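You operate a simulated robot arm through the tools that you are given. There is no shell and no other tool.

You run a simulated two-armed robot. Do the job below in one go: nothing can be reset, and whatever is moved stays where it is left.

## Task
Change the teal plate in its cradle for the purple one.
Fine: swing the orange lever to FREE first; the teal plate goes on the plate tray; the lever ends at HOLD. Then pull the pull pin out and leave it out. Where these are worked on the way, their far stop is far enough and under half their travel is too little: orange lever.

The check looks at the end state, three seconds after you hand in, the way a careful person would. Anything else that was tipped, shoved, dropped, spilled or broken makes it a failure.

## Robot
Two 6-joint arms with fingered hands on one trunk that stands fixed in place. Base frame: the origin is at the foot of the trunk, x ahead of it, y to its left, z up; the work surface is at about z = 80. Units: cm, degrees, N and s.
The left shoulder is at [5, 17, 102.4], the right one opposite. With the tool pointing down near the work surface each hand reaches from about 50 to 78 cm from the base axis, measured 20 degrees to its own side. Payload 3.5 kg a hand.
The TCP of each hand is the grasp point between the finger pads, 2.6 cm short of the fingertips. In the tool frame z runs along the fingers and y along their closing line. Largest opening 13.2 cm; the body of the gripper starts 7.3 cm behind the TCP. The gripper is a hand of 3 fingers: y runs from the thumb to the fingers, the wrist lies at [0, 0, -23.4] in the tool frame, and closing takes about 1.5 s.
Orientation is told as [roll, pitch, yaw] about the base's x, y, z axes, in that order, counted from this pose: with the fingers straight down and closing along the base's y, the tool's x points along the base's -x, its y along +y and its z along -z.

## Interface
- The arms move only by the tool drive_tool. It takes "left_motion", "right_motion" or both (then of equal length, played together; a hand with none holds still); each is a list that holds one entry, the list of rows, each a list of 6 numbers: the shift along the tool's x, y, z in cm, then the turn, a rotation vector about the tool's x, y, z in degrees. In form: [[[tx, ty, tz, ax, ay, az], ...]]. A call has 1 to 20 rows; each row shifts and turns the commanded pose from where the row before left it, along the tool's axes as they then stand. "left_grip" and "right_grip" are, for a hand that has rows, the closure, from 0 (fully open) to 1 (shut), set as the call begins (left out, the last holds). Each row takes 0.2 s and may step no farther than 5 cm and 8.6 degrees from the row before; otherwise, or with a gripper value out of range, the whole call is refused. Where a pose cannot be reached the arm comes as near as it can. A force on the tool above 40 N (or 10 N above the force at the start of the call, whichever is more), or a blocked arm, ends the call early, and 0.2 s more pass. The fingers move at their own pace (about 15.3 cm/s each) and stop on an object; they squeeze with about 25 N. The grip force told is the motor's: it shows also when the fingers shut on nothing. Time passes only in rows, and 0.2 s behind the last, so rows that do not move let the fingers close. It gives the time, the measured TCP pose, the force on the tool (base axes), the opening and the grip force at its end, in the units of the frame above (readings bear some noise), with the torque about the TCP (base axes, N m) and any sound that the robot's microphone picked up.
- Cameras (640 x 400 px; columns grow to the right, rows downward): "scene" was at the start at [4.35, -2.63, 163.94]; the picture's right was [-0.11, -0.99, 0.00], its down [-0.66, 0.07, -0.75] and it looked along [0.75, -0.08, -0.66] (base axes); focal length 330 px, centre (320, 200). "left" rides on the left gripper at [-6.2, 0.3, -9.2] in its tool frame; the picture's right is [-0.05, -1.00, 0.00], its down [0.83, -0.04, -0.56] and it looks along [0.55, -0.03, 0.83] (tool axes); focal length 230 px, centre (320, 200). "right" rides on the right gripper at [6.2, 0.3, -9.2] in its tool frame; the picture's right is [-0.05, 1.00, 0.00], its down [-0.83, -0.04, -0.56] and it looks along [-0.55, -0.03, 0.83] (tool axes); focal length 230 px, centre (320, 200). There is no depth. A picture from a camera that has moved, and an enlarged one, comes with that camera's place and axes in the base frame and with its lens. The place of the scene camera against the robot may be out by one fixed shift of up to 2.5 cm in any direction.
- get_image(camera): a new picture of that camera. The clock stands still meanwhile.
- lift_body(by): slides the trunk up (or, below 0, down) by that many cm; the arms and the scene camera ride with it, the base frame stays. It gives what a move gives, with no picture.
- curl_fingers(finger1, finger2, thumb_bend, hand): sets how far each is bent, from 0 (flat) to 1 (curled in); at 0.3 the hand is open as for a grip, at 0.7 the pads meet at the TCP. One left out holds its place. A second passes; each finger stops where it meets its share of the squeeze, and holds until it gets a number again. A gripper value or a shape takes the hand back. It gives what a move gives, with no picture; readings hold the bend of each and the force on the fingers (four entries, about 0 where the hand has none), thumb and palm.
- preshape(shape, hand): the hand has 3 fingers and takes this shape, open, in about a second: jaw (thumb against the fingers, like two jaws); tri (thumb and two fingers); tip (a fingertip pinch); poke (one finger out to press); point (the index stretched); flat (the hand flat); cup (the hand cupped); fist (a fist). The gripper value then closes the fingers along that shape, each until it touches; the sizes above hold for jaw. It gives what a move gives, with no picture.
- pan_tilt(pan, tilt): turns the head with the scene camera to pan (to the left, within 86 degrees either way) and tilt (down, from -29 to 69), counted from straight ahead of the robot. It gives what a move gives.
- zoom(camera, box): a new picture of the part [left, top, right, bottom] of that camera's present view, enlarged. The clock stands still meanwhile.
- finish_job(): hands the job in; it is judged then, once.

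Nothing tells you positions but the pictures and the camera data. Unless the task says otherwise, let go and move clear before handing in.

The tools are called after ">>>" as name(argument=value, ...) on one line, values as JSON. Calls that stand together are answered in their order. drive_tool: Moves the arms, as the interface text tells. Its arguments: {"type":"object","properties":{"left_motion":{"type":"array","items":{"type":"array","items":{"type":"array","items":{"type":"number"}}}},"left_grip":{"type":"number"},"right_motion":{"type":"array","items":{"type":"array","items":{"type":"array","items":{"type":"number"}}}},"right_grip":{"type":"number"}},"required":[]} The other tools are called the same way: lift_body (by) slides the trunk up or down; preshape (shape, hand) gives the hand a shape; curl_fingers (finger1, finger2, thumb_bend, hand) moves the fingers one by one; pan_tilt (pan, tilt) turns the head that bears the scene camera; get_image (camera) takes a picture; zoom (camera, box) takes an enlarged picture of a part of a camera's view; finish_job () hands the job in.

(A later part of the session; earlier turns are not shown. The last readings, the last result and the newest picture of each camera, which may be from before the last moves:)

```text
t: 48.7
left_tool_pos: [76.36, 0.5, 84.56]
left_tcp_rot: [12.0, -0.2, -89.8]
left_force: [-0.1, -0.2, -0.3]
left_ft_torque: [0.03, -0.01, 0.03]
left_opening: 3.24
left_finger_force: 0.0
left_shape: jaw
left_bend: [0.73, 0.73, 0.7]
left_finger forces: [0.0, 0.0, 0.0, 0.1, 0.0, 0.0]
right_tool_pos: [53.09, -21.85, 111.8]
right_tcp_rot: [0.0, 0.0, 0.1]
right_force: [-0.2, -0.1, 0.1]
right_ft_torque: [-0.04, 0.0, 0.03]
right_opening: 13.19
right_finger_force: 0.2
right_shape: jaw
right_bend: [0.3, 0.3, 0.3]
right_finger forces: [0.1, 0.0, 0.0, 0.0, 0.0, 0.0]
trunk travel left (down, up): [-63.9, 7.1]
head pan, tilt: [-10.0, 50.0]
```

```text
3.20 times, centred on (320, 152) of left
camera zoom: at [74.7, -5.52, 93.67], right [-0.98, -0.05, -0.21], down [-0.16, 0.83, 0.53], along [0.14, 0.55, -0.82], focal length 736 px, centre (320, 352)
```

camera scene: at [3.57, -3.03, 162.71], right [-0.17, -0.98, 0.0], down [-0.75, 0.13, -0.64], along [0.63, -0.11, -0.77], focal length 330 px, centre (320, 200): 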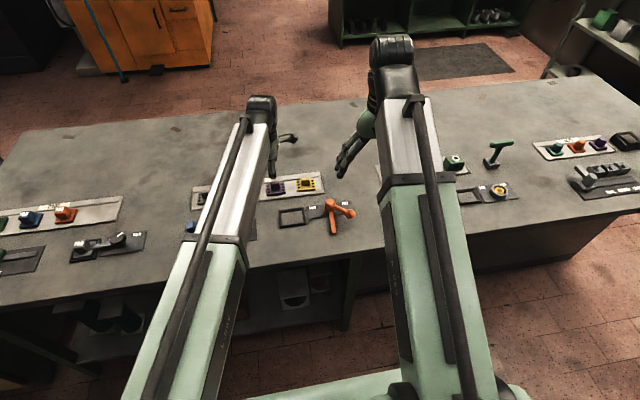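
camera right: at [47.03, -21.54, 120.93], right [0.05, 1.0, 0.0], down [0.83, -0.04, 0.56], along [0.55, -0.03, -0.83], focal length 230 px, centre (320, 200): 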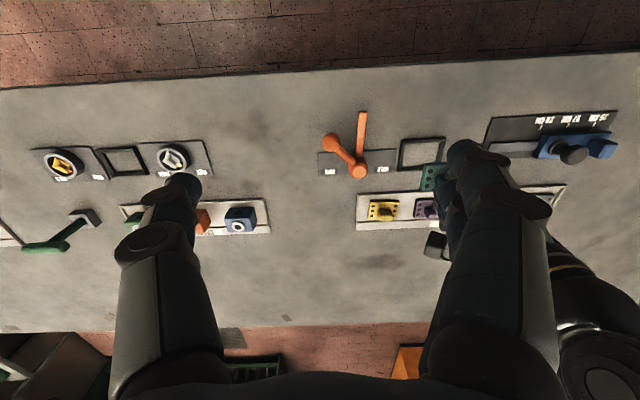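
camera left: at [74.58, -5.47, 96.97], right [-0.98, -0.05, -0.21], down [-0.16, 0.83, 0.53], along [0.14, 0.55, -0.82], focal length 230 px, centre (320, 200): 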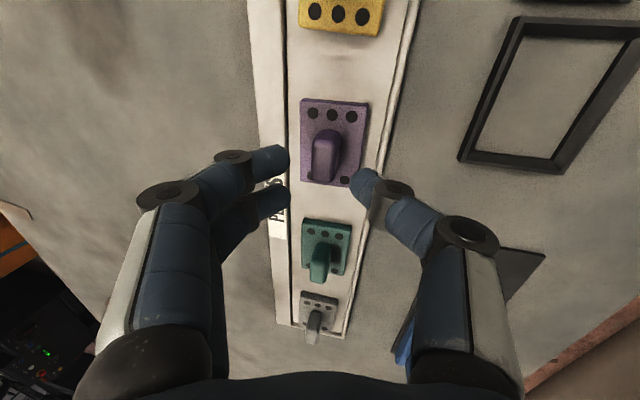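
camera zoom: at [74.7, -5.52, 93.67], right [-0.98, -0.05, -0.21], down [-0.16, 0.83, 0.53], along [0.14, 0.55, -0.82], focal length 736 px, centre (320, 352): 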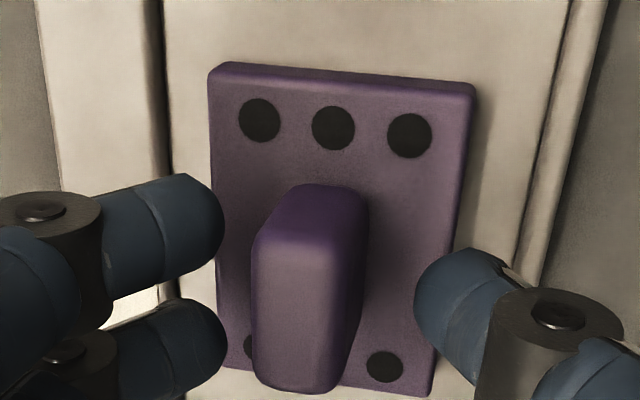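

Now the purple knob sits in the same place between the fingers as the teal one did. Closing.

>>> drive_tool(left_motion=[[[0, 0, 0, 0, 0, 0], [0, 0, 0, 0, 0, 0], [0, 0, 0, 0, 0, 0], [0, 0, 0, 0, 0, 0], [0, 0, 0, 0, 0, 0]]], left_grip=1.0)

>>> zoom(camera="left", box=[220, 90, 420, 215])

```text
t: 49.9
left_tool_pos: [76.49, 0.46, 84.58]
left_tcp_rot: [11.9, -0.3, -89.9]
left_force: [-0.9, -0.3, -0.4]
left_ft_torque: [0.0, 0.07, -0.04]
left_opening: 1.1
left_finger_force: 25.2
left_shape: jaw
left_bend: [0.72, 0.72, 0.7]
left_finger forces: [11.0, 10.9, 0.1, 0.1, 22.3, 0.0]
right_tool_pos: [52.99, -21.93, 111.86]
right_tcp_rot: [0.0, 0.0, 0.0]
right_force: [-0.3, 0.5, -0.4]
right_ft_torque: [-0.01, -0.01, 0.02]
right_opening: 13.2
right_finger_force: 0.1
right_shape: jaw
right_bend: [0.3, 0.3, 0.3]
right_finger forces: [0.1, 0.1, 0.0, 0.0, 0.0, 0.0]
trunk travel left (down, up): [-63.9, 7.1]
head pan, tilt: [-10.0, 50.0]
```

```text
3.20 times, centred on (320, 152) of left
camera zoom: at [74.7, -5.53, 93.66], right [-0.98, -0.05, -0.21], down [-0.16, 0.83, 0.53], along [0.14, 0.55, -0.82], focal length 736 px, centre (320, 352)
```

zoom: 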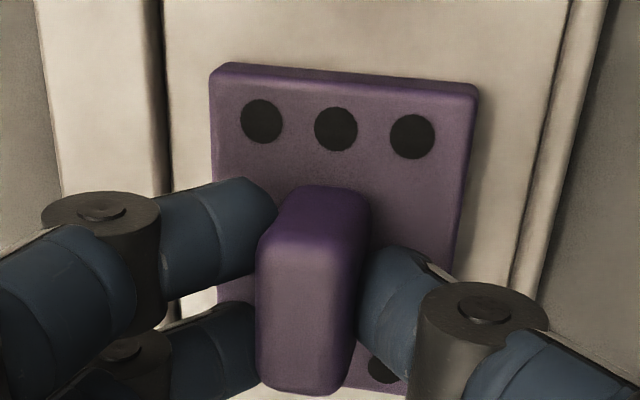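

Good balanced grip on purple (11/11/22 N) with the plate still level. Lifting vertically while keeping the same tilt.

>>> drive_tool(left_motion=[[[0, 0.08, -0.39, 0, 0, 0], [0, 0.17, -0.78, 0, 0, 0], [0, 0.31, -1.47, 0, 0, 0], [0, 0.42, -1.96, 0, 0, 0], [0, 0.42, -1.96, 0, 0, 0], [0, 0, 0, 0, 0, 0]]])

>>> zoom(camera="left", box=[220, 90, 420, 215])

>>> get_image(camera="left")

```text
t: 51.3
left_tool_pos: [76.65, 0.62, 91.17]
left_tcp_rot: [11.9, -0.2, -90.0]
left_force: [-0.4, -0.3, -1.2]
left_ft_torque: [-0.02, 0.0, -0.01]
left_opening: 1.08
left_finger_force: 24.9
left_shape: jaw
left_bend: [0.72, 0.72, 0.7]
left_finger forces: [10.8, 10.9, 0.1, 0.0, 21.8, 0.0]
right_tool_pos: [53.26, -21.81, 111.84]
right_tcp_rot: [0.0, 0.0, -0.1]
right_force: [-0.5, -0.7, -0.3]
right_ft_torque: [0.0, -0.01, -0.03]
right_opening: 13.18
right_finger_force: 0.1
right_shape: jaw
right_bend: [0.3, 0.3, 0.3]
right_finger forces: [0.1, 0.1, 0.0, 0.1, 0.0, 0.1]
trunk travel left (down, up): [-63.9, 7.1]
head pan, tilt: [-10.0, 50.0]
```

```text
3.20 times, centred on (320, 152) of left
camera zoom: at [74.81, -5.39, 100.22], right [-0.98, -0.05, -0.21], down [-0.16, 0.83, 0.53], along [0.14, 0.55, -0.82], focal length 736 px, centre (320, 352)
```

zoom: 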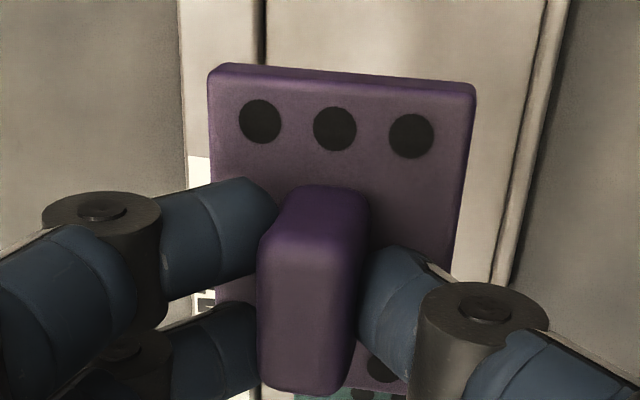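

```text
taken
camera left: at [74.81, -5.39, 100.22], right [-0.98, -0.05, -0.21], down [-0.16, 0.83, 0.53], along [0.14, 0.55, -0.82], focal length 230 px, centre (320, 200)
```

left: 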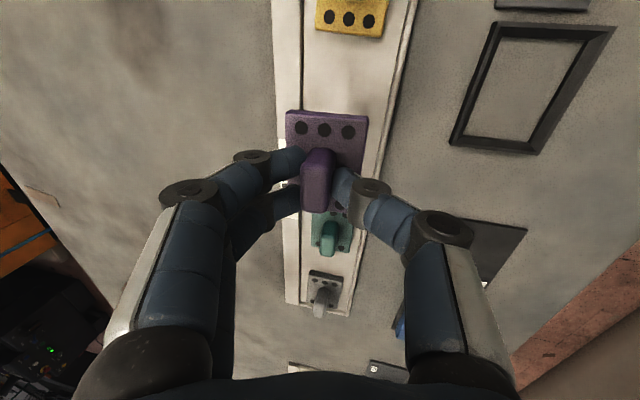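

No slip on lifting. Now I carry the purple plate back over the cradle, keeping the tilt, and stop above it for a check.

>>> drive_tool(left_motion=[[[-0.5, -1.47, -0.31, 0, 0, 0], [-1.0, -2.93, -0.62, 0, 0, 0], [-1.0, -2.93, -0.62, 0, 0, 0], [-1.0, -2.93, -0.62, 0, 0, 0], [-0.5, -1.47, -0.31, 0, 0, 0], [0, 0, 0, 0, 0, 0]]])

>>> get_image(camera="left")

>>> zoom(camera="left", box=[220, 60, 420, 185])

>>> zoom(camera="scene", box=[240, 160, 360, 240])

```text
t: 52.7
left_tool_pos: [64.6, -3.5, 91.06]
left_tcp_rot: [11.9, -0.3, -90.0]
left_force: [0.1, -0.4, -3.4]
left_ft_torque: [-0.01, 0.04, -0.01]
left_opening: 1.08
left_finger_force: 25.5
left_shape: jaw
left_bend: [0.72, 0.72, 0.7]
left_finger forces: [11.0, 10.9, 0.0, 0.0, 22.0, 0.0]
right_tool_pos: [53.12, -21.78, 111.76]
right_tcp_rot: [0.0, -0.1, 0.0]
right_force: [0.0, -0.2, -0.3]
right_ft_torque: [0.02, -0.01, -0.03]
right_opening: 13.18
right_finger_force: 0.1
right_shape: jaw
right_bend: [0.3, 0.3, 0.3]
right_finger forces: [0.0, 0.0, 0.0, 0.0, 0.0, 0.0]
trunk travel left (down, up): [-63.9, 7.1]
head pan, tilt: [-10.0, 50.0]
```

```text
taken
camera left: at [62.79, -9.39, 100.2], right [-0.98, -0.05, -0.21], down [-0.16, 0.83, 0.53], along [0.14, 0.55, -0.82], focal length 230 px, centre (320, 200)
```

left: 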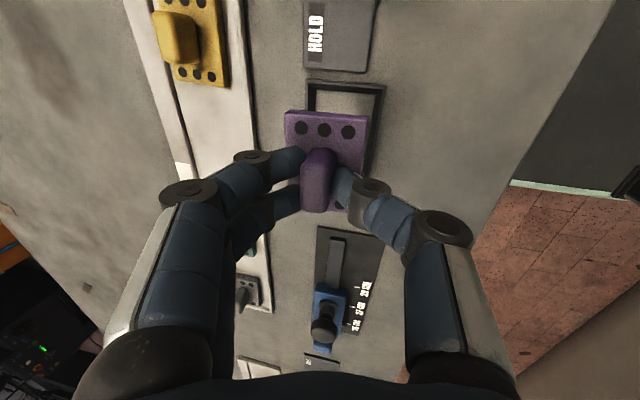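

```text
3.20 times, centred on (320, 122) of left
camera zoom: at [62.79, -9.39, 100.2], right [-0.98, -0.05, -0.21], down [-0.16, 0.83, 0.53], along [0.14, 0.55, -0.82], focal length 736 px, centre (320, 448)
```

zoom: 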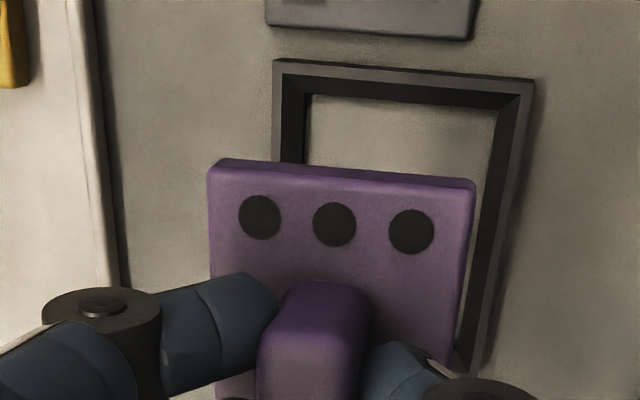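

```text
5.00 times, centred on (300, 200) of scene
camera zoom: at [3.6, -3.05, 162.71], right [-0.17, -0.98, 0.0], down [-0.75, 0.13, -0.64], along [0.63, -0.11, -0.77], focal length 1649 px, centre (420, 200)
```

zoom: 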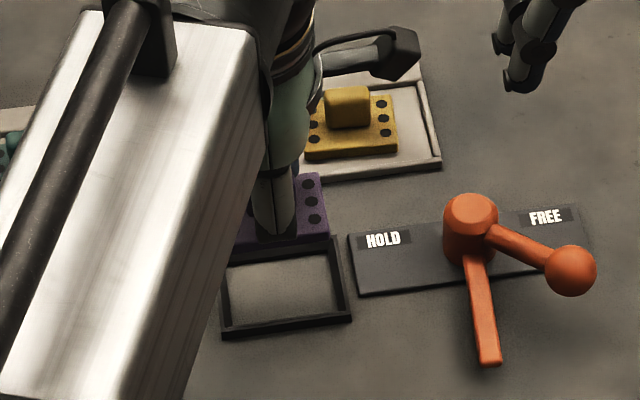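

The plate centre projects to (64.77, -3.49) versus the cradle centre (64.78, -3.58) — nearly perfect. I'll descend to just above the frame and check again.

>>> drive_tool(left_motion=[[[-0.08, -0.31, 1.47, 0, 0, 0], [0, -0.31, 1.47, 0, 0, 0], [0, -0.27, 1.27, 0, 0, 0], [0, 0, 0, 0, 0, 0]]])

>>> zoom(camera="left", box=[220, 70, 420, 195])

>>> zoom(camera="scene", box=[240, 160, 360, 240])

```text
t: 53.7
left_tool_pos: [64.61, -3.69, 86.9]
left_tcp_rot: [12.0, -0.2, -90.0]
left_force: [0.1, 1.3, -2.4]
left_ft_torque: [0.04, 0.02, 0.04]
left_opening: 1.1
left_finger_force: 24.9
left_shape: jaw
left_bend: [0.72, 0.72, 0.7]
left_finger forces: [11.0, 10.9, 0.0, 0.0, 22.0, 0.0]
right_tool_pos: [53.07, -21.96, 111.77]
right_tcp_rot: [0.1, -0.1, 0.0]
right_force: [0.2, -0.4, -0.4]
right_ft_torque: [-0.03, 0.01, 0.0]
right_opening: 13.17
right_finger_force: 0.3
right_shape: jaw
right_bend: [0.3, 0.3, 0.3]
right_finger forces: [0.0, 0.0, 0.1, 0.0, 0.0, 0.1]
trunk travel left (down, up): [-63.9, 7.1]
head pan, tilt: [-10.0, 50.0]
```

```text
3.20 times, centred on (320, 132) of left
camera zoom: at [62.76, -9.59, 96.07], right [-0.98, -0.05, -0.21], down [-0.16, 0.83, 0.53], along [0.14, 0.55, -0.82], focal length 736 px, centre (320, 416)
```

zoom: 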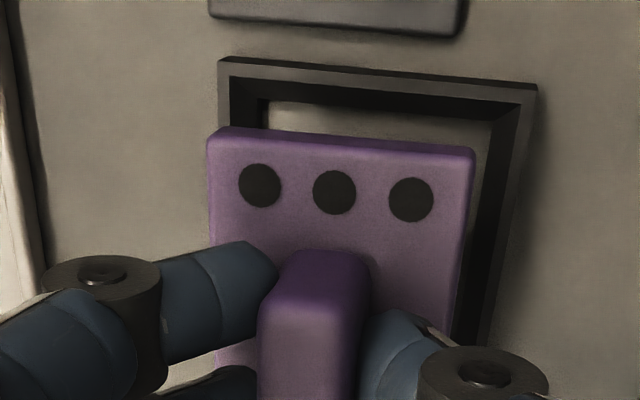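

```text
5.00 times, centred on (300, 200) of scene
camera zoom: at [3.59, -3.05, 162.71], right [-0.17, -0.98, 0.0], down [-0.75, 0.13, -0.64], along [0.63, -0.11, -0.77], focal length 1649 px, centre (420, 200)
```

zoom: 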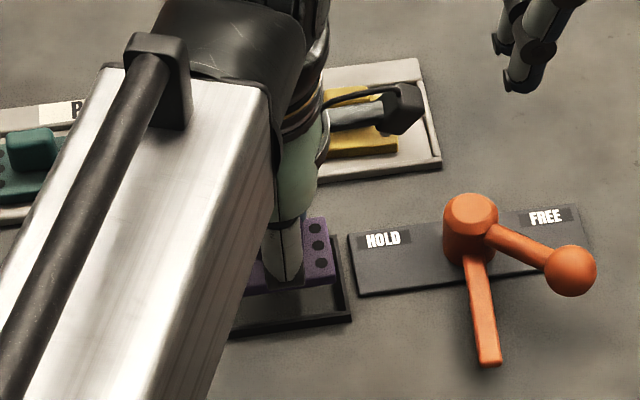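

Comparing with the seated teal plate, the purple one is within about 0.1 cm; I'll shift +0.08 in y and continue down into the frame in small steps.

>>> drive_tool(left_motion=[[[0.09, -0.125, 0.59, 0, 0, 0], [0, -0.125, 0.59, 0, 0, 0], [0, -0.062, 0.29, 0, 0, 0], [0, 0, 0, 0, 0, 0]]])

>>> zoom(camera="left", box=[220, 80, 420, 205])

```text
t: 54.7
left_tool_pos: [64.56, -3.46, 85.46]
left_tcp_rot: [11.9, -0.2, -89.9]
left_force: [0.5, 0.2, -2.4]
left_ft_torque: [0.01, 0.0, -0.03]
left_opening: 1.09
left_finger_force: 25.1
left_shape: jaw
left_bend: [0.72, 0.72, 0.7]
left_finger forces: [10.9, 10.9, 0.0, 0.0, 21.8, 0.0]
right_tool_pos: [53.14, -21.78, 111.75]
right_tcp_rot: [0.1, 0.0, -0.1]
right_force: [0.1, 0.1, 0.1]
right_ft_torque: [-0.01, 0.0, 0.01]
right_opening: 13.19
right_finger_force: 0.0
right_shape: jaw
right_bend: [0.3, 0.3, 0.3]
right_finger forces: [0.0, 0.0, 0.1, 0.0, 0.0, 0.1]
trunk travel left (down, up): [-63.9, 7.1]
head pan, tilt: [-10.0, 50.0]
```

```text
3.20 times, centred on (320, 142) of left
camera zoom: at [62.71, -9.49, 94.54], right [-0.98, -0.05, -0.21], down [-0.16, 0.83, 0.53], along [0.14, 0.55, -0.82], focal length 736 px, centre (320, 384)
```

zoom: 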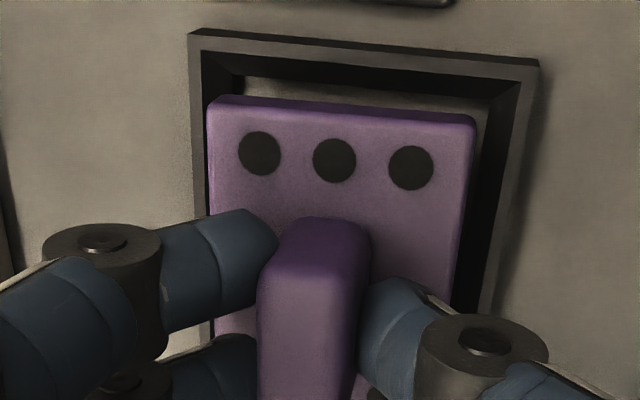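

>>> drive_tool(left_motion=[[[0, -0.06, 0.39, 0, 0, 0], [0, -0.05, 0.29, 0, 0, 0], [0, 0, 0, 0, 0, 0]]])

>>> zoom(camera="left", box=[220, 80, 420, 205])

```text
t: 55.5
left_tool_pos: [64.71, -3.54, 84.97]
left_tcp_rot: [11.9, -0.2, -89.9]
left_force: [-0.2, -0.3, -3.6]
left_ft_torque: [0.0, 0.0, -0.01]
left_opening: 1.08
left_finger_force: 24.9
left_shape: jaw
left_bend: [0.72, 0.72, 0.7]
left_finger forces: [10.9, 10.9, 0.1, 0.0, 21.9, 0.1]
right_tool_pos: [53.11, -21.93, 111.76]
right_tcp_rot: [-0.1, 0.1, 0.0]
right_force: [0.1, -0.5, -1.1]
right_ft_torque: [-0.02, 0.01, -0.01]
right_opening: 13.21
right_finger_force: 0.2
right_shape: jaw
right_bend: [0.3, 0.3, 0.3]
right_finger forces: [0.0, 0.1, 0.0, 0.0, 0.0, 0.0]
trunk travel left (down, up): [-63.9, 7.1]
head pan, tilt: [-10.0, 50.0]
```

```text
3.20 times, centred on (320, 142) of left
camera zoom: at [62.84, -9.48, 93.88], right [-0.98, -0.05, -0.21], down [-0.16, 0.83, 0.53], along [0.14, 0.55, -0.82], focal length 736 px, centre (320, 384)
```

zoom: 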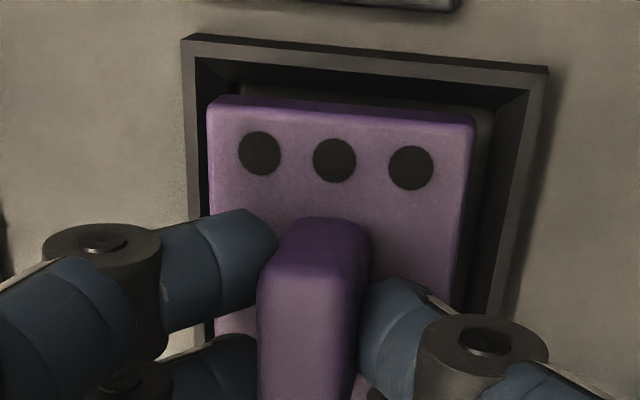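

Slightly toward +x, so I'll shift -0.1 in x and go down the final few millimetres.

>>> drive_tool(left_motion=[[[0, -0.14, 0.18, 0, 0, 0], [0, -0.04, 0.2, 0, 0, 0], [0, 0, 0, 0, 0, 0]]])

>>> zoom(camera="left", box=[220, 80, 420, 205])

```text
t: 56.3
left_tool_pos: [64.46, -3.48, 84.34]
left_tcp_rot: [11.9, -0.3, -89.9]
left_force: [0.2, 0.8, -1.7]
left_ft_torque: [0.02, -0.01, -0.02]
left_opening: 1.1
left_finger_force: 25.1
left_shape: jaw
left_bend: [0.72, 0.72, 0.7]
left_finger forces: [11.0, 10.9, 0.1, 0.0, 21.9, 0.0]
right_tool_pos: [53.16, -21.78, 111.8]
right_tcp_rot: [0.1, 0.0, 0.0]
right_force: [0.2, -0.1, -0.1]
right_ft_torque: [0.01, -0.02, 0.01]
right_opening: 13.21
right_finger_force: 0.0
right_shape: jaw
right_bend: [0.3, 0.3, 0.3]
right_finger forces: [0.0, 0.0, 0.0, 0.0, 0.1, 0.0]
trunk travel left (down, up): [-63.9, 7.1]
head pan, tilt: [-10.0, 50.0]
```

```text
3.20 times, centred on (320, 142) of left
camera zoom: at [62.73, -9.47, 93.42], right [-0.98, -0.05, -0.21], down [-0.16, 0.83, 0.53], along [0.14, 0.55, -0.82], focal length 736 px, centre (320, 384)
```

zoom: 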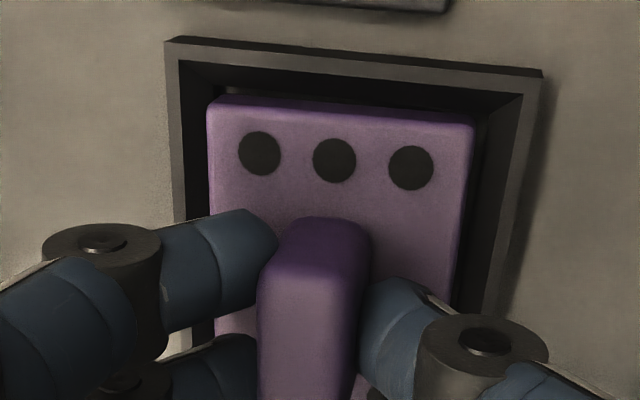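

Almost there, no contact yet. Continuing down gently.

>>> drive_tool(left_motion=[[[0, -0.03, 0.15, 0, 0, 0], [0, -0.02, 0.1, 0, 0, 0], [0, 0, 0, 0, 0, 0]]])

>>> zoom(camera="left", box=[220, 80, 420, 205])

```text
t: 57.1
left_tool_pos: [64.4, -3.6, 84.2]
left_tcp_rot: [12.0, -0.3, -89.8]
left_force: [2.5, 0.7, 7.6]
left_ft_torque: [-0.02, -0.04, 0.01]
left_opening: 1.11
left_finger_force: 24.5
left_shape: jaw
left_bend: [0.72, 0.72, 0.7]
left_finger forces: [13.5, 13.4, 0.0, 0.0, 24.8, 0.0]
right_tool_pos: [53.02, -21.75, 111.86]
right_tcp_rot: [0.1, 0.0, 0.0]
right_force: [-0.7, 0.4, 0.0]
right_ft_torque: [0.03, 0.04, 0.04]
right_opening: 13.18
right_finger_force: 0.0
right_shape: jaw
right_bend: [0.3, 0.3, 0.3]
right_finger forces: [0.1, 0.0, 0.0, 0.1, 0.0, 0.0]
trunk travel left (down, up): [-63.9, 7.1]
head pan, tilt: [-10.0, 50.0]
```

```text
3.20 times, centred on (320, 142) of left
camera zoom: at [62.73, -9.48, 93.25], right [-0.98, -0.05, -0.21], down [-0.16, 0.83, 0.53], along [0.14, 0.55, -0.82], focal length 736 px, centre (320, 384)
```

zoom: 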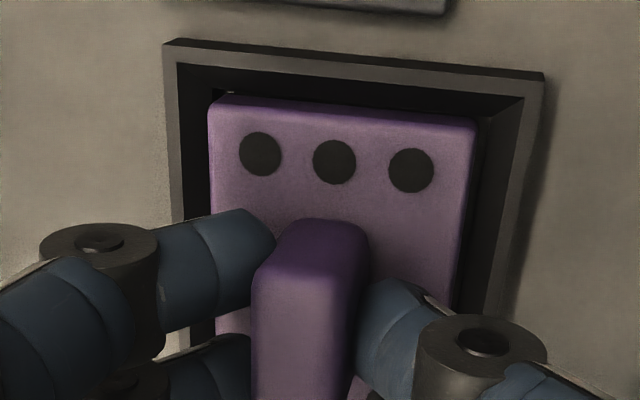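

Contact: about 10 N, and the plate top height matches a fully seated plate. I'll release by opening just slightly, then check.

>>> drive_tool(left_motion=[[[0, 0, 0, 0, 0, 0], [0, 0, 0, 0, 0, 0], [0, 0, 0, 0, 0, 0]]], left_grip=0.85)

>>> zoom(camera="left", box=[220, 80, 420, 205])

```text
t: 57.9
left_tool_pos: [64.52, -3.44, 84.05]
left_tcp_rot: [11.9, -0.2, -90.0]
left_force: [0.3, 0.0, 0.9]
left_ft_torque: [-0.01, -0.01, 0.0]
left_opening: 1.91
left_finger_force: 0.1
left_shape: jaw
left_bend: [0.72, 0.73, 0.7]
left_finger forces: [0.0, 0.1, 0.0, 0.0, 0.8, 0.0]
right_tool_pos: [53.17, -21.8, 111.82]
right_tcp_rot: [0.0, -0.1, 0.0]
right_force: [-0.4, -0.4, -0.1]
right_ft_torque: [-0.01, -0.05, -0.02]
right_opening: 13.19
right_finger_force: 0.2
right_shape: jaw
right_bend: [0.3, 0.3, 0.3]
right_finger forces: [0.1, 0.0, 0.1, 0.1, 0.0, 0.0]
trunk travel left (down, up): [-63.9, 7.1]
head pan, tilt: [-10.0, 50.0]
```

```text
3.20 times, centred on (320, 142) of left
camera zoom: at [62.71, -9.5, 93.14], right [-0.98, -0.05, -0.21], down [-0.16, 0.83, 0.53], along [0.14, 0.55, -0.82], focal length 736 px, centre (320, 384)
```

zoom: 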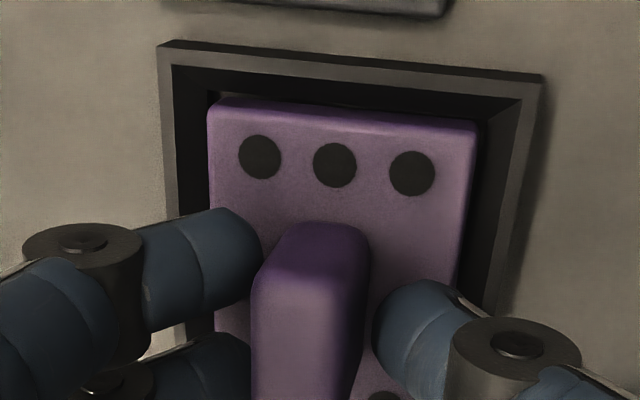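

Released; the purple plate rests in the frame. Lifting straight up, then I'll check its seating from above.

>>> drive_tool(left_motion=[[[0, 0.06, -0.29, 0, 0, 0], [0, 0.12, -0.59, 0, 0, 0], [0, 0.31, -1.47, 0, 0, 0], [0, 0.42, -1.96, 0, 0, 0], [0, 0.62, -2.93, 0, 0, 0], [0, 0, 0, 0, 0, 0]]])

>>> get_image(camera="left")

>>> zoom(camera="left", box=[250, 50, 410, 190])

```text
t: 59.3
left_tool_pos: [64.32, -3.42, 91.42]
left_tcp_rot: [12.0, -0.2, -89.9]
left_force: [0.4, 0.2, 0.2]
left_ft_torque: [0.03, 0.02, -0.03]
left_opening: 1.99
left_finger_force: 0.0
left_shape: jaw
left_bend: [0.72, 0.73, 0.7]
left_finger forces: [0.2, 0.0, 0.0, 0.1, 0.0, 0.0]
right_tool_pos: [53.19, -21.81, 111.82]
right_tcp_rot: [-0.1, 0.0, 0.1]
right_force: [-0.5, 0.3, 0.1]
right_ft_torque: [-0.06, -0.02, -0.01]
right_opening: 13.19
right_finger_force: 0.0
right_shape: jaw
right_bend: [0.3, 0.3, 0.3]
right_finger forces: [0.1, 0.0, 0.1, 0.0, 0.0, 0.1]
trunk travel left (down, up): [-63.9, 7.1]
head pan, tilt: [-10.0, 50.0]
```

```text
taken
camera left: at [62.63, -9.45, 100.52], right [-0.98, -0.05, -0.21], down [-0.16, 0.83, 0.53], along [0.14, 0.55, -0.82], focal length 230 px, centre (320, 200)
```

left: 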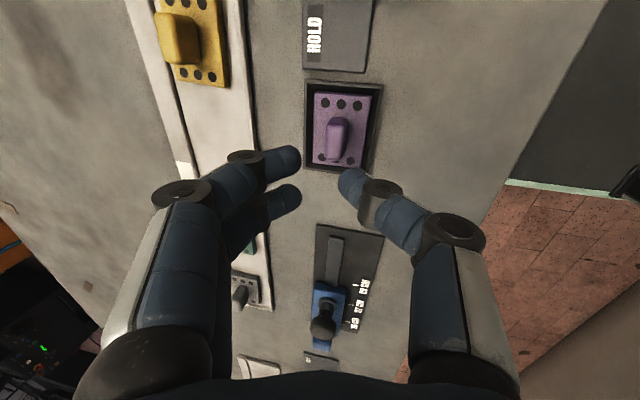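

```text
2.86 times, centred on (330, 120) of left
camera zoom: at [62.63, -9.45, 100.52], right [-0.98, -0.05, -0.21], down [-0.16, 0.83, 0.53], along [0.14, 0.55, -0.82], focal length 657 px, centre (291, 429)
```

zoom: 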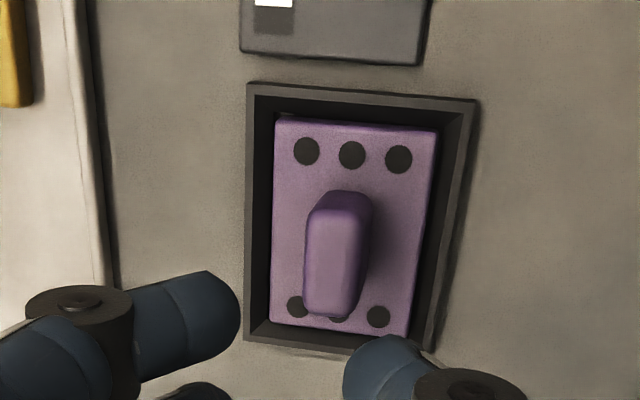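

The purple plate sits flat inside the frame. Now I'll move the left hand away to over the blue slide (high), straightening its tilt.

>>> drive_tool(left_motion=[[[0, 0.6, -2.93, 0, 0, 0], [0, 0.6, -2.93, 0, 0, 0], [3.0, 0, 0, 0, 0, 0], [4.0, 0, 0, 0, 0, 0], [4.0, 0, 0, 0, 0, 0], [4.0, 0, 0, 0, 0, 0], [4.0, 0, 0, 0, 0, 0], [3.9, 0, 0, 0, 0, 0], [0, 0, 0, 4, 0, 0], [0, 0, 0, 4, 0, 0], [0, 0, 0, 4, 0, 0], [0, 0, 0, 0, 0, 0]]], left_grip=0.5)

>>> get_image(camera="left")

>>> get_image(camera="right")

>>> get_image(camera="scene")

```text
t: 61.9
left_tool_pos: [64.42, 19.46, 97.4]
left_tcp_rot: [0.0, -0.2, -90.0]
left_force: [0.2, -0.4, -0.1]
left_ft_torque: [-0.03, 0.0, 0.03]
left_opening: 6.53
left_finger_force: 0.1
left_shape: jaw
left_bend: [0.73, 0.73, 0.7]
left_finger forces: [0.1, 0.0, 0.0, 0.0, 0.0, 0.0]
right_tool_pos: [53.09, -21.85, 111.78]
right_tcp_rot: [0.0, 0.1, 0.0]
right_force: [0.2, 0.4, -0.4]
right_ft_torque: [0.01, -0.04, 0.0]
right_opening: 13.17
right_finger_force: 0.0
right_shape: jaw
right_bend: [0.3, 0.3, 0.3]
right_finger forces: [0.1, 0.0, 0.0, 0.0, 0.0, 0.1]
trunk travel left (down, up): [-63.9, 7.1]
head pan, tilt: [-10.0, 50.0]
```

```text
taken
camera left: at [64.57, 13.49, 106.67], right [-1.0, -0.05, 0.0], down [-0.04, 0.83, 0.55], along [-0.03, 0.55, -0.83], focal length 230 px, centre (320, 200)
```

left: 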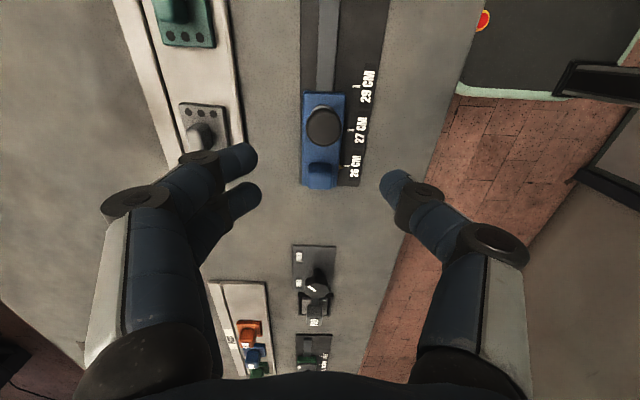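

```text
taken
camera right: at [47.0, -21.53, 120.94], right [0.05, 1.0, 0.0], down [0.83, -0.04, 0.56], along [0.55, -0.03, -0.83], focal length 230 px, centre (320, 200)
```

right: 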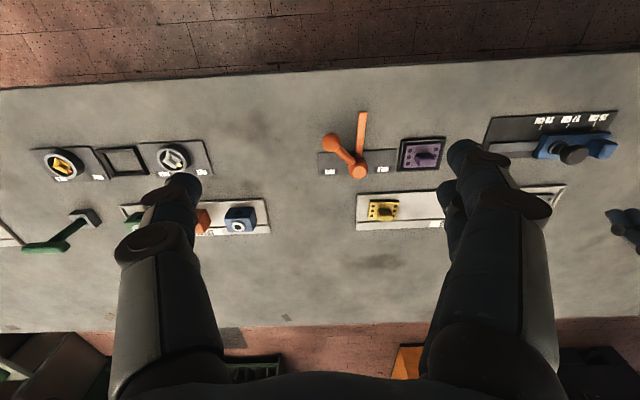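

```text
taken
camera scene: at [3.56, -3.04, 162.71], right [-0.17, -0.98, 0.0], down [-0.75, 0.13, -0.64], along [0.63, -0.11, -0.77], focal length 330 px, centre (320, 200)
```

scene: 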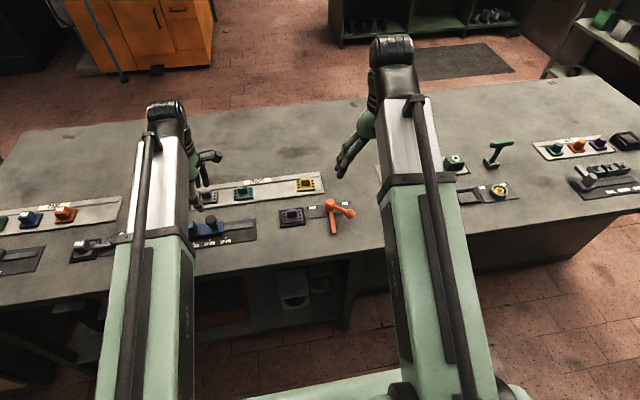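

Both plates are in place: purple in the cradle, teal in the tray, lever still at FREE. Now the right hand goes back over the orange ball, turned 39° to match the handle.

>>> drive_tool(right_motion=[[[-1.75, 0.31, 3.7, 0, 0, 0], [-1.75, 0.31, 3.7, 0, 0, 0], [-1.75, 0.31, 3.7, 0, 0, 0], [-1.75, 0.31, 3.7, 0, 0, 0], [0, 0, 0, 0, 0, -7.8], [0, 0, 0, 0, 0, -7.8], [0, 0, 0, 0, 0, -7.8], [0, 0, 0, 0, 0, -7.8], [0, 0, 0, 0, 0, -7.8], [0, 0, 0, 0, 0, 0]]], right_grip=0.62)

>>> get_image(camera="right")

```text
t: 64.1
left_tool_pos: [64.44, 19.51, 97.42]
left_tcp_rot: [-0.1, -0.2, -89.9]
left_force: [-0.1, -0.3, -0.7]
left_ft_torque: [-0.02, 0.0, -0.02]
left_opening: 6.55
left_finger_force: 0.0
left_shape: jaw
left_bend: [0.73, 0.73, 0.7]
left_finger forces: [0.0, 0.0, 0.0, 0.1, 0.0, 0.0]
right_tool_pos: [60.11, -20.54, 97.11]
right_tcp_rot: [0.0, 0.0, 39.1]
right_force: [-0.4, 0.3, 1.5]
right_ft_torque: [-0.01, 0.03, 0.01]
right_opening: 5.05
right_finger_force: 0.2
right_shape: jaw
right_bend: [0.73, 0.73, 0.7]
right_finger forces: [0.0, 0.0, 0.0, 0.1, 0.0, 0.1]
trunk travel left (down, up): [-63.9, 7.1]
head pan, tilt: [-10.0, 50.0]
```

```text
taken
camera right: at [55.12, -24.22, 106.29], right [-0.59, 0.81, 0.0], down [0.67, 0.49, 0.56], along [0.45, 0.33, -0.83], focal length 230 px, centre (320, 200)
```

right: 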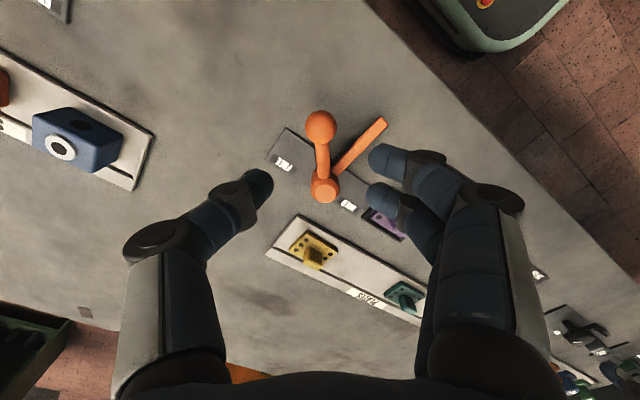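

The ball is centred below the hand. Lowering around it.

>>> drive_tool(right_motion=[[[0, 0, 3, 0, 0, 0], [0, 0, 3, 0, 0, 0], [0, 0, 2.9, 0, 0, 0], [0, 0, 2.0, 0, 0, 0], [0, 0, 1.0, 0, 0, 0], [0, 0, 0, 0, 0, 0]]])

>>> get_image(camera="right")

```text
t: 65.5
left_tool_pos: [64.37, 19.45, 97.52]
left_tcp_rot: [-0.1, -0.1, -89.9]
left_force: [0.0, -0.5, 0.2]
left_ft_torque: [0.01, -0.02, 0.03]
left_opening: 6.54
left_finger_force: 0.0
left_shape: jaw
left_bend: [0.73, 0.73, 0.7]
left_finger forces: [0.0, 0.0, 0.0, 0.0, 0.0, 0.0]
right_tool_pos: [60.15, -20.57, 85.17]
right_tcp_rot: [0.0, 0.0, 39.0]
right_force: [0.5, -0.8, -0.2]
right_ft_torque: [-0.02, 0.02, 0.03]
right_opening: 5.07
right_finger_force: 0.1
right_shape: jaw
right_bend: [0.73, 0.73, 0.7]
right_finger forces: [0.0, 0.0, 0.1, 0.0, 0.1, 0.0]
trunk travel left (down, up): [-63.9, 7.1]
head pan, tilt: [-10.0, 50.0]
```

```text
taken
camera right: at [55.15, -24.24, 94.35], right [-0.59, 0.81, 0.0], down [0.67, 0.49, 0.56], along [0.45, 0.33, -0.83], focal length 230 px, centre (320, 200)
```

right: 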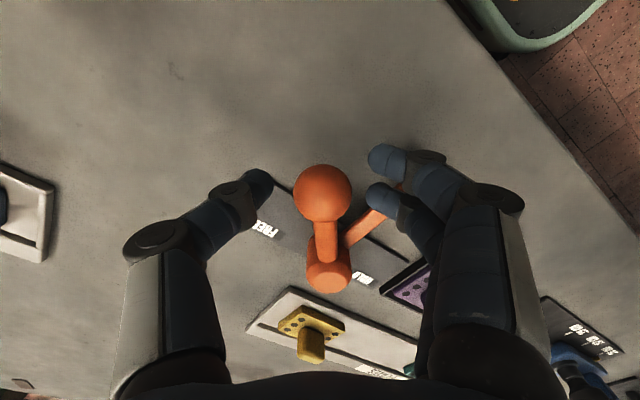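

The ball is between thumb and fingers. Now I swing it back along the arc toward HOLD, thumb pushing, stopping just short of the end to check.

>>> drive_tool(right_motion=[[[0.086, 1.896, 0, 0, 0, 6], [-0.2, 1.098, 0, 0, 0, 8], [-0.199, 1.088, 0, 0, 0, 8], [-0.197, 1.09, 0, 0, 0, 8], [-0.205, 1.1, 0, 0, 0, 8], [-0.159, 1.098, 0, 0, 0, 5], [-0.204, 1.087, 0, 0, 0, 4], [-0.263, 1.077, 0, 0, 0, 4], [0, 0, 0, 0, 0, 0]]])

>>> get_image(camera="right")

```text
t: 67.5
left_tool_pos: [64.51, 19.49, 97.52]
left_tcp_rot: [0.0, -0.1, -90.0]
left_force: [0.6, 0.3, -0.3]
left_ft_torque: [0.01, 0.01, -0.02]
left_opening: 6.53
left_finger_force: 0.1
left_shape: jaw
left_bend: [0.73, 0.73, 0.7]
left_finger forces: [0.0, 0.0, 0.0, 0.0, 0.0, 0.1]
right_tool_pos: [58.97, -11.72, 85.21]
right_tcp_rot: [0.0, 0.1, -12.2]
right_force: [-2.0, -2.9, -0.3]
right_ft_torque: [0.01, 0.03, -0.08]
right_opening: 5.29
right_finger_force: 0.2
right_shape: jaw
right_bend: [0.73, 0.73, 0.7]
right_finger forces: [0.0, 0.1, 0.0, 0.0, 3.0, 0.0]
trunk travel left (down, up): [-63.9, 7.1]
head pan, tilt: [-10.0, 50.0]
```

```text
taken
camera right: at [53.0, -10.12, 94.3], right [0.26, 0.97, 0.0], down [0.8, -0.22, 0.56], along [0.54, -0.14, -0.83], focal length 230 px, centre (320, 200)
```

right: 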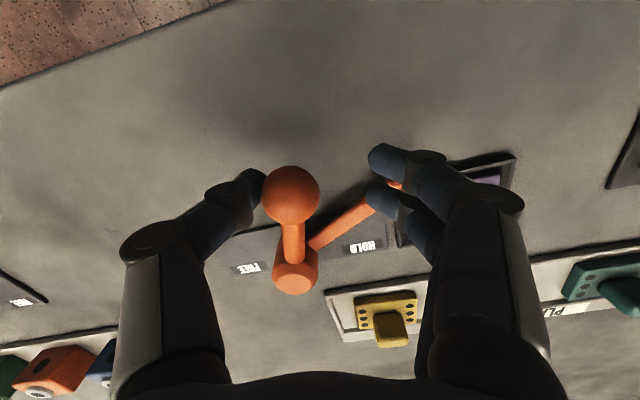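

The lever is at ~161° and moving with about 3 N. Continuing toward the HOLD stop at ~141°.

>>> drive_tool(right_motion=[[[-0.357, 1.058, 0, 0, 0, 4], [-0.386, 1.047, 0, 0, 0, 2], [0, 0, 0, 0, 0, 0]]])

>>> get_image(camera="right")

```text
t: 68.3
left_tool_pos: [64.23, 19.43, 97.44]
left_tcp_rot: [-0.1, -0.2, -89.9]
left_force: [0.4, 0.3, 0.5]
left_ft_torque: [0.01, -0.03, 0.0]
left_opening: 6.57
left_finger_force: 0.1
left_shape: jaw
left_bend: [0.73, 0.73, 0.7]
left_finger forces: [0.0, 0.1, 0.0, 0.0, 0.1, 0.1]
right_tool_pos: [60.23, -9.82, 85.17]
right_tcp_rot: [0.0, 0.0, -18.1]
right_force: [-0.2, 0.2, 0.7]
right_ft_torque: [-0.01, -0.03, 0.03]
right_opening: 5.07
right_finger_force: 0.0
right_shape: jaw
right_bend: [0.73, 0.73, 0.7]
right_finger forces: [0.0, 0.0, 0.0, 0.0, 0.1, 0.1]
trunk travel left (down, up): [-63.9, 7.1]
head pan, tilt: [-10.0, 50.0]
```

```text
taken
camera right: at [54.43, -7.65, 94.31], right [0.36, 0.93, 0.0], down [0.78, -0.3, 0.56], along [0.52, -0.2, -0.83], focal length 230 px, centre (320, 200)
```

right: 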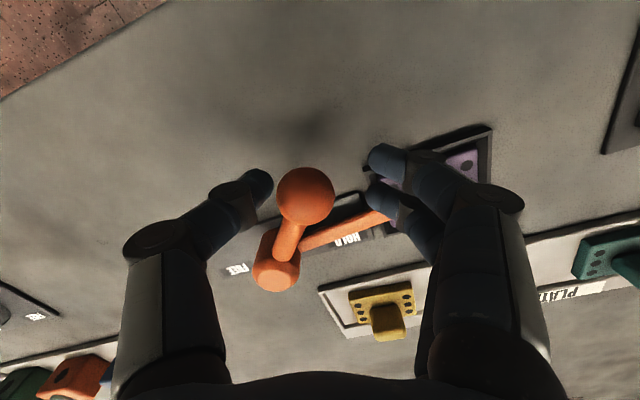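

The handle reads about 140°, matching its original HOLD position. I'll nudge slightly further to confirm it's against the stop.

>>> drive_tool(right_motion=[[[-0.3, 0.6, 0, 0, 0, 0], [-0.2, 0.4, 0, 0, 0, 0], [0, 0, 0, 0, 0, 0]]])

>>> get_image(camera="right")

```text
t: 69.1
left_tool_pos: [64.42, 19.46, 97.46]
left_tcp_rot: [0.1, -0.1, -90.0]
left_force: [-0.4, -0.4, -0.2]
left_ft_torque: [0.01, 0.0, 0.0]
left_opening: 6.54
left_finger_force: 0.2
left_shape: jaw
left_bend: [0.73, 0.73, 0.7]
left_finger forces: [0.0, 0.0, 0.0, 0.1, 0.0, 0.1]
right_tool_pos: [60.85, -9.09, 85.18]
right_tcp_rot: [0.0, 0.0, -18.0]
right_force: [-3.8, -2.3, 0.0]
right_ft_torque: [-0.01, 0.04, -0.08]
right_opening: 5.4
right_finger_force: 0.0
right_shape: jaw
right_bend: [0.73, 0.73, 0.7]
right_finger forces: [0.0, 0.0, 0.0, 0.0, 3.9, 0.0]
trunk travel left (down, up): [-63.9, 7.1]
head pan, tilt: [-10.0, 50.0]
```

```text
taken
camera right: at [55.16, -6.91, 94.34], right [0.36, 0.93, 0.0], down [0.78, -0.3, 0.55], along [0.52, -0.2, -0.83], focal length 230 px, centre (320, 200)
```

right: 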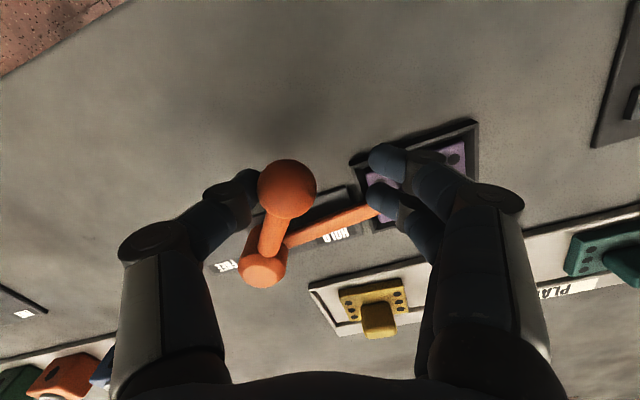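

The ball didn't move under the extra push, so the lever is against its HOLD stop. Backing the hand off and lifting clear.

>>> drive_tool(right_motion=[[[-0.2, 0.4, 0, 0, 0, 0], [0, 0, 0, 0, 0, 0], [0.4, -0.8, 0, 0, 0, 0], [0.3, -0.7, 0, 0, 0, 0], [0, 0, -1.0, 0, 0, 0], [0, 0, -2.0, 0, 0, 0], [0, 0, -3.0, 0, 0, 0], [0, 0, -4.0, 0, 0, 0], [0, 0, -4.0, 0, 0, 0], [0, 0, 0, 0, 0, 0]]])

>>> get_image(camera="right")

```text
t: 71.3
left_tool_pos: [64.43, 19.49, 97.45]
left_tcp_rot: [-0.2, -0.3, -90.1]
left_force: [0.0, 0.1, -0.4]
left_ft_torque: [-0.01, 0.0, -0.01]
left_opening: 6.54
left_finger_force: 0.1
left_shape: jaw
left_bend: [0.73, 0.73, 0.7]
left_finger forces: [0.0, 0.0, 0.1, 0.1, 0.1, 0.1]
right_tool_pos: [60.16, -9.94, 99.18]
right_tcp_rot: [0.0, 0.0, -18.1]
right_force: [0.0, 0.1, 0.7]
right_ft_torque: [0.05, 0.02, -0.01]
right_opening: 5.03
right_finger_force: 0.0
right_shape: jaw
right_bend: [0.73, 0.73, 0.7]
right_finger forces: [0.0, 0.1, 0.0, 0.0, 0.0, 0.0]
trunk travel left (down, up): [-63.9, 7.1]
head pan, tilt: [-10.0, 50.0]
```

```text
taken
camera right: at [54.49, -7.67, 108.34], right [0.36, 0.93, 0.0], down [0.78, -0.3, 0.56], along [0.52, -0.2, -0.83], focal length 230 px, centre (320, 200)
```

right: 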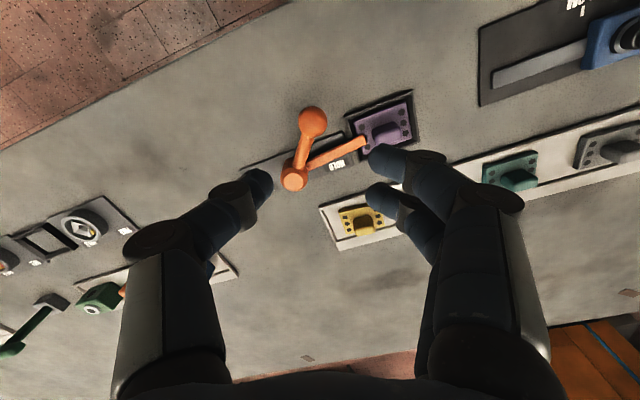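

The clamp finger is back over the purple plate at HOLD. Retreating the right hand, and looking closely at the pull pin with the left camera.

>>> drive_tool(right_motion=[[[0, 0, -2.5, 0, 0, -6], [0, 0, -2.5, 0, 0, -6], [0, 0, -2.5, 0, 0, -6], [2.0, -2.5, -1.5, 0, 0, 0], [2.0, -2.5, -1.5, 0, 0, 0], [2.0, -2.5, -1.5, 0, 0, 0], [1.0, -2.5, 0, 0, 0, 0], [0, 0, 0, 0, 0, 0]]])

>>> zoom(camera="left", box=[260, 60, 400, 210])

>>> zoom(camera="right", box=[300, 90, 640, 260])

```text
t: 73.1
left_tool_pos: [64.39, 19.45, 97.5]
left_tcp_rot: [-0.1, -0.2, -89.9]
left_force: [0.7, 0.7, 0.7]
left_ft_torque: [0.01, -0.01, 0.0]
left_opening: 6.53
left_finger_force: 0.1
left_shape: jaw
left_bend: [0.73, 0.73, 0.7]
left_finger forces: [0.0, 0.0, 0.0, 0.0, 0.1, 0.1]
right_tool_pos: [53.0, -19.97, 111.27]
right_tcp_rot: [0.0, 0.0, 0.0]
right_force: [-0.5, -0.3, -0.4]
right_ft_torque: [-0.02, 0.0, 0.01]
right_opening: 5.01
right_finger_force: 0.0
right_shape: jaw
right_bend: [0.73, 0.73, 0.7]
right_finger forces: [0.0, 0.0, 0.0, 0.1, 0.1, 0.0]
trunk travel left (down, up): [-63.9, 7.1]
head pan, tilt: [-10.0, 50.0]
```

```text
2.67 times, centred on (330, 135) of left
camera zoom: at [64.59, 13.5, 106.67], right [-1.0, -0.05, 0.0], down [-0.04, 0.83, 0.55], along [-0.03, 0.55, -0.83], focal length 614 px, centre (293, 373)
```

zoom: 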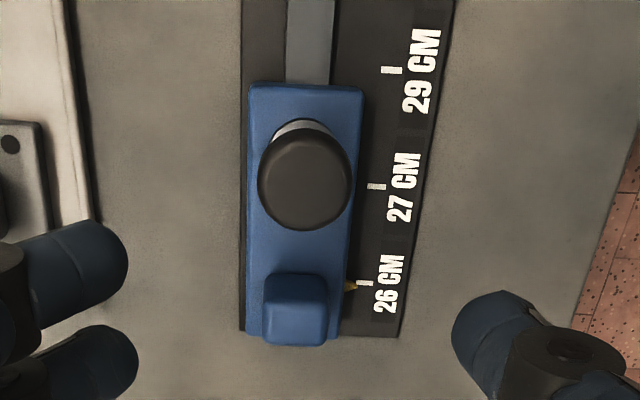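

```text
1.88 times, centred on (470, 175) of right
camera zoom: at [46.93, -19.7, 120.42], right [0.05, 1.0, 0.0], down [0.83, -0.04, 0.56], along [0.55, -0.03, -0.83], focal length 433 px, centre (38, 247)
```

zoom: 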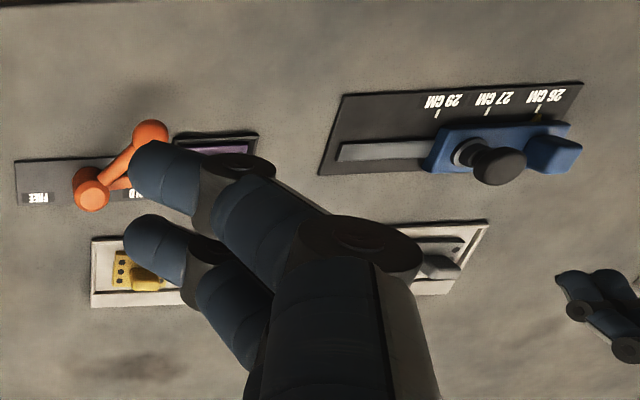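

The knob's centre is about (63.87, 19.7), cap top ~85.4 and cap ~3.3 cm wide. I'll centre the left hand with a 5 cm opening and lower to z≈90 for a check.

>>> drive_tool(left_motion=[[[0.12, -0.27, 2.5, 0, 0, 0], [0.11, -0.27, 2.5, 0, 0, 0], [0, 0, 2.5, 0, 0, 0], [0, 0, 0, 0, 0, 0]]], left_grip=0.6)

>>> get_image(camera="left")

>>> zoom(camera="left", box=[220, 80, 420, 230])

```text
t: 74.1
left_tool_pos: [63.79, 19.82, 89.92]
left_tcp_rot: [-0.1, -0.2, -89.8]
left_force: [-0.8, -0.3, -0.4]
left_ft_torque: [0.0, 0.05, 0.03]
left_opening: 5.33
left_finger_force: 0.1
left_shape: jaw
left_bend: [0.73, 0.73, 0.7]
left_finger forces: [0.1, 0.0, 0.1, 0.0, 0.1, 0.1]
right_tool_pos: [53.07, -20.03, 111.21]
right_tcp_rot: [0.0, 0.0, 0.0]
right_force: [0.1, -0.1, 0.4]
right_ft_torque: [0.01, 0.0, 0.01]
right_opening: 5.07
right_finger_force: 0.1
right_shape: jaw
right_bend: [0.73, 0.73, 0.7]
right_finger forces: [0.0, 0.0, 0.1, 0.1, 0.0, 0.0]
trunk travel left (down, up): [-63.9, 7.1]
head pan, tilt: [-10.0, 50.0]
```

```text
taken
camera left: at [63.99, 13.71, 99.07], right [-1.0, -0.05, 0.0], down [-0.04, 0.83, 0.55], along [-0.03, 0.55, -0.83], focal length 230 px, centre (320, 200)
```

left: 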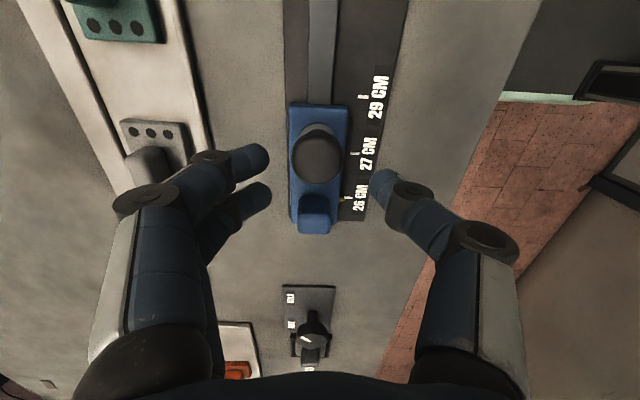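

```text
2.67 times, centred on (320, 155) of left
camera zoom: at [63.99, 13.71, 99.07], right [-1.0, -0.05, 0.0], down [-0.04, 0.83, 0.55], along [-0.03, 0.55, -0.83], focal length 614 px, centre (320, 320)
```

zoom: 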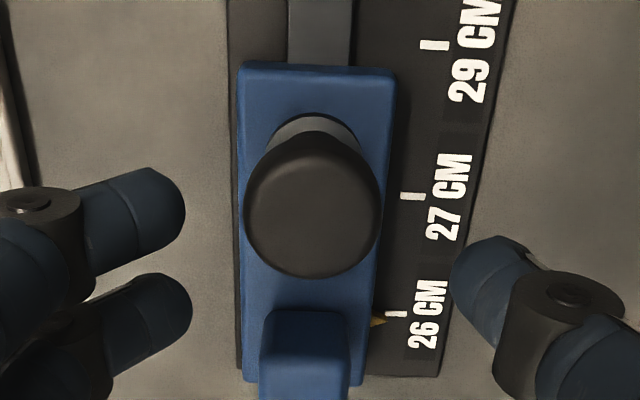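

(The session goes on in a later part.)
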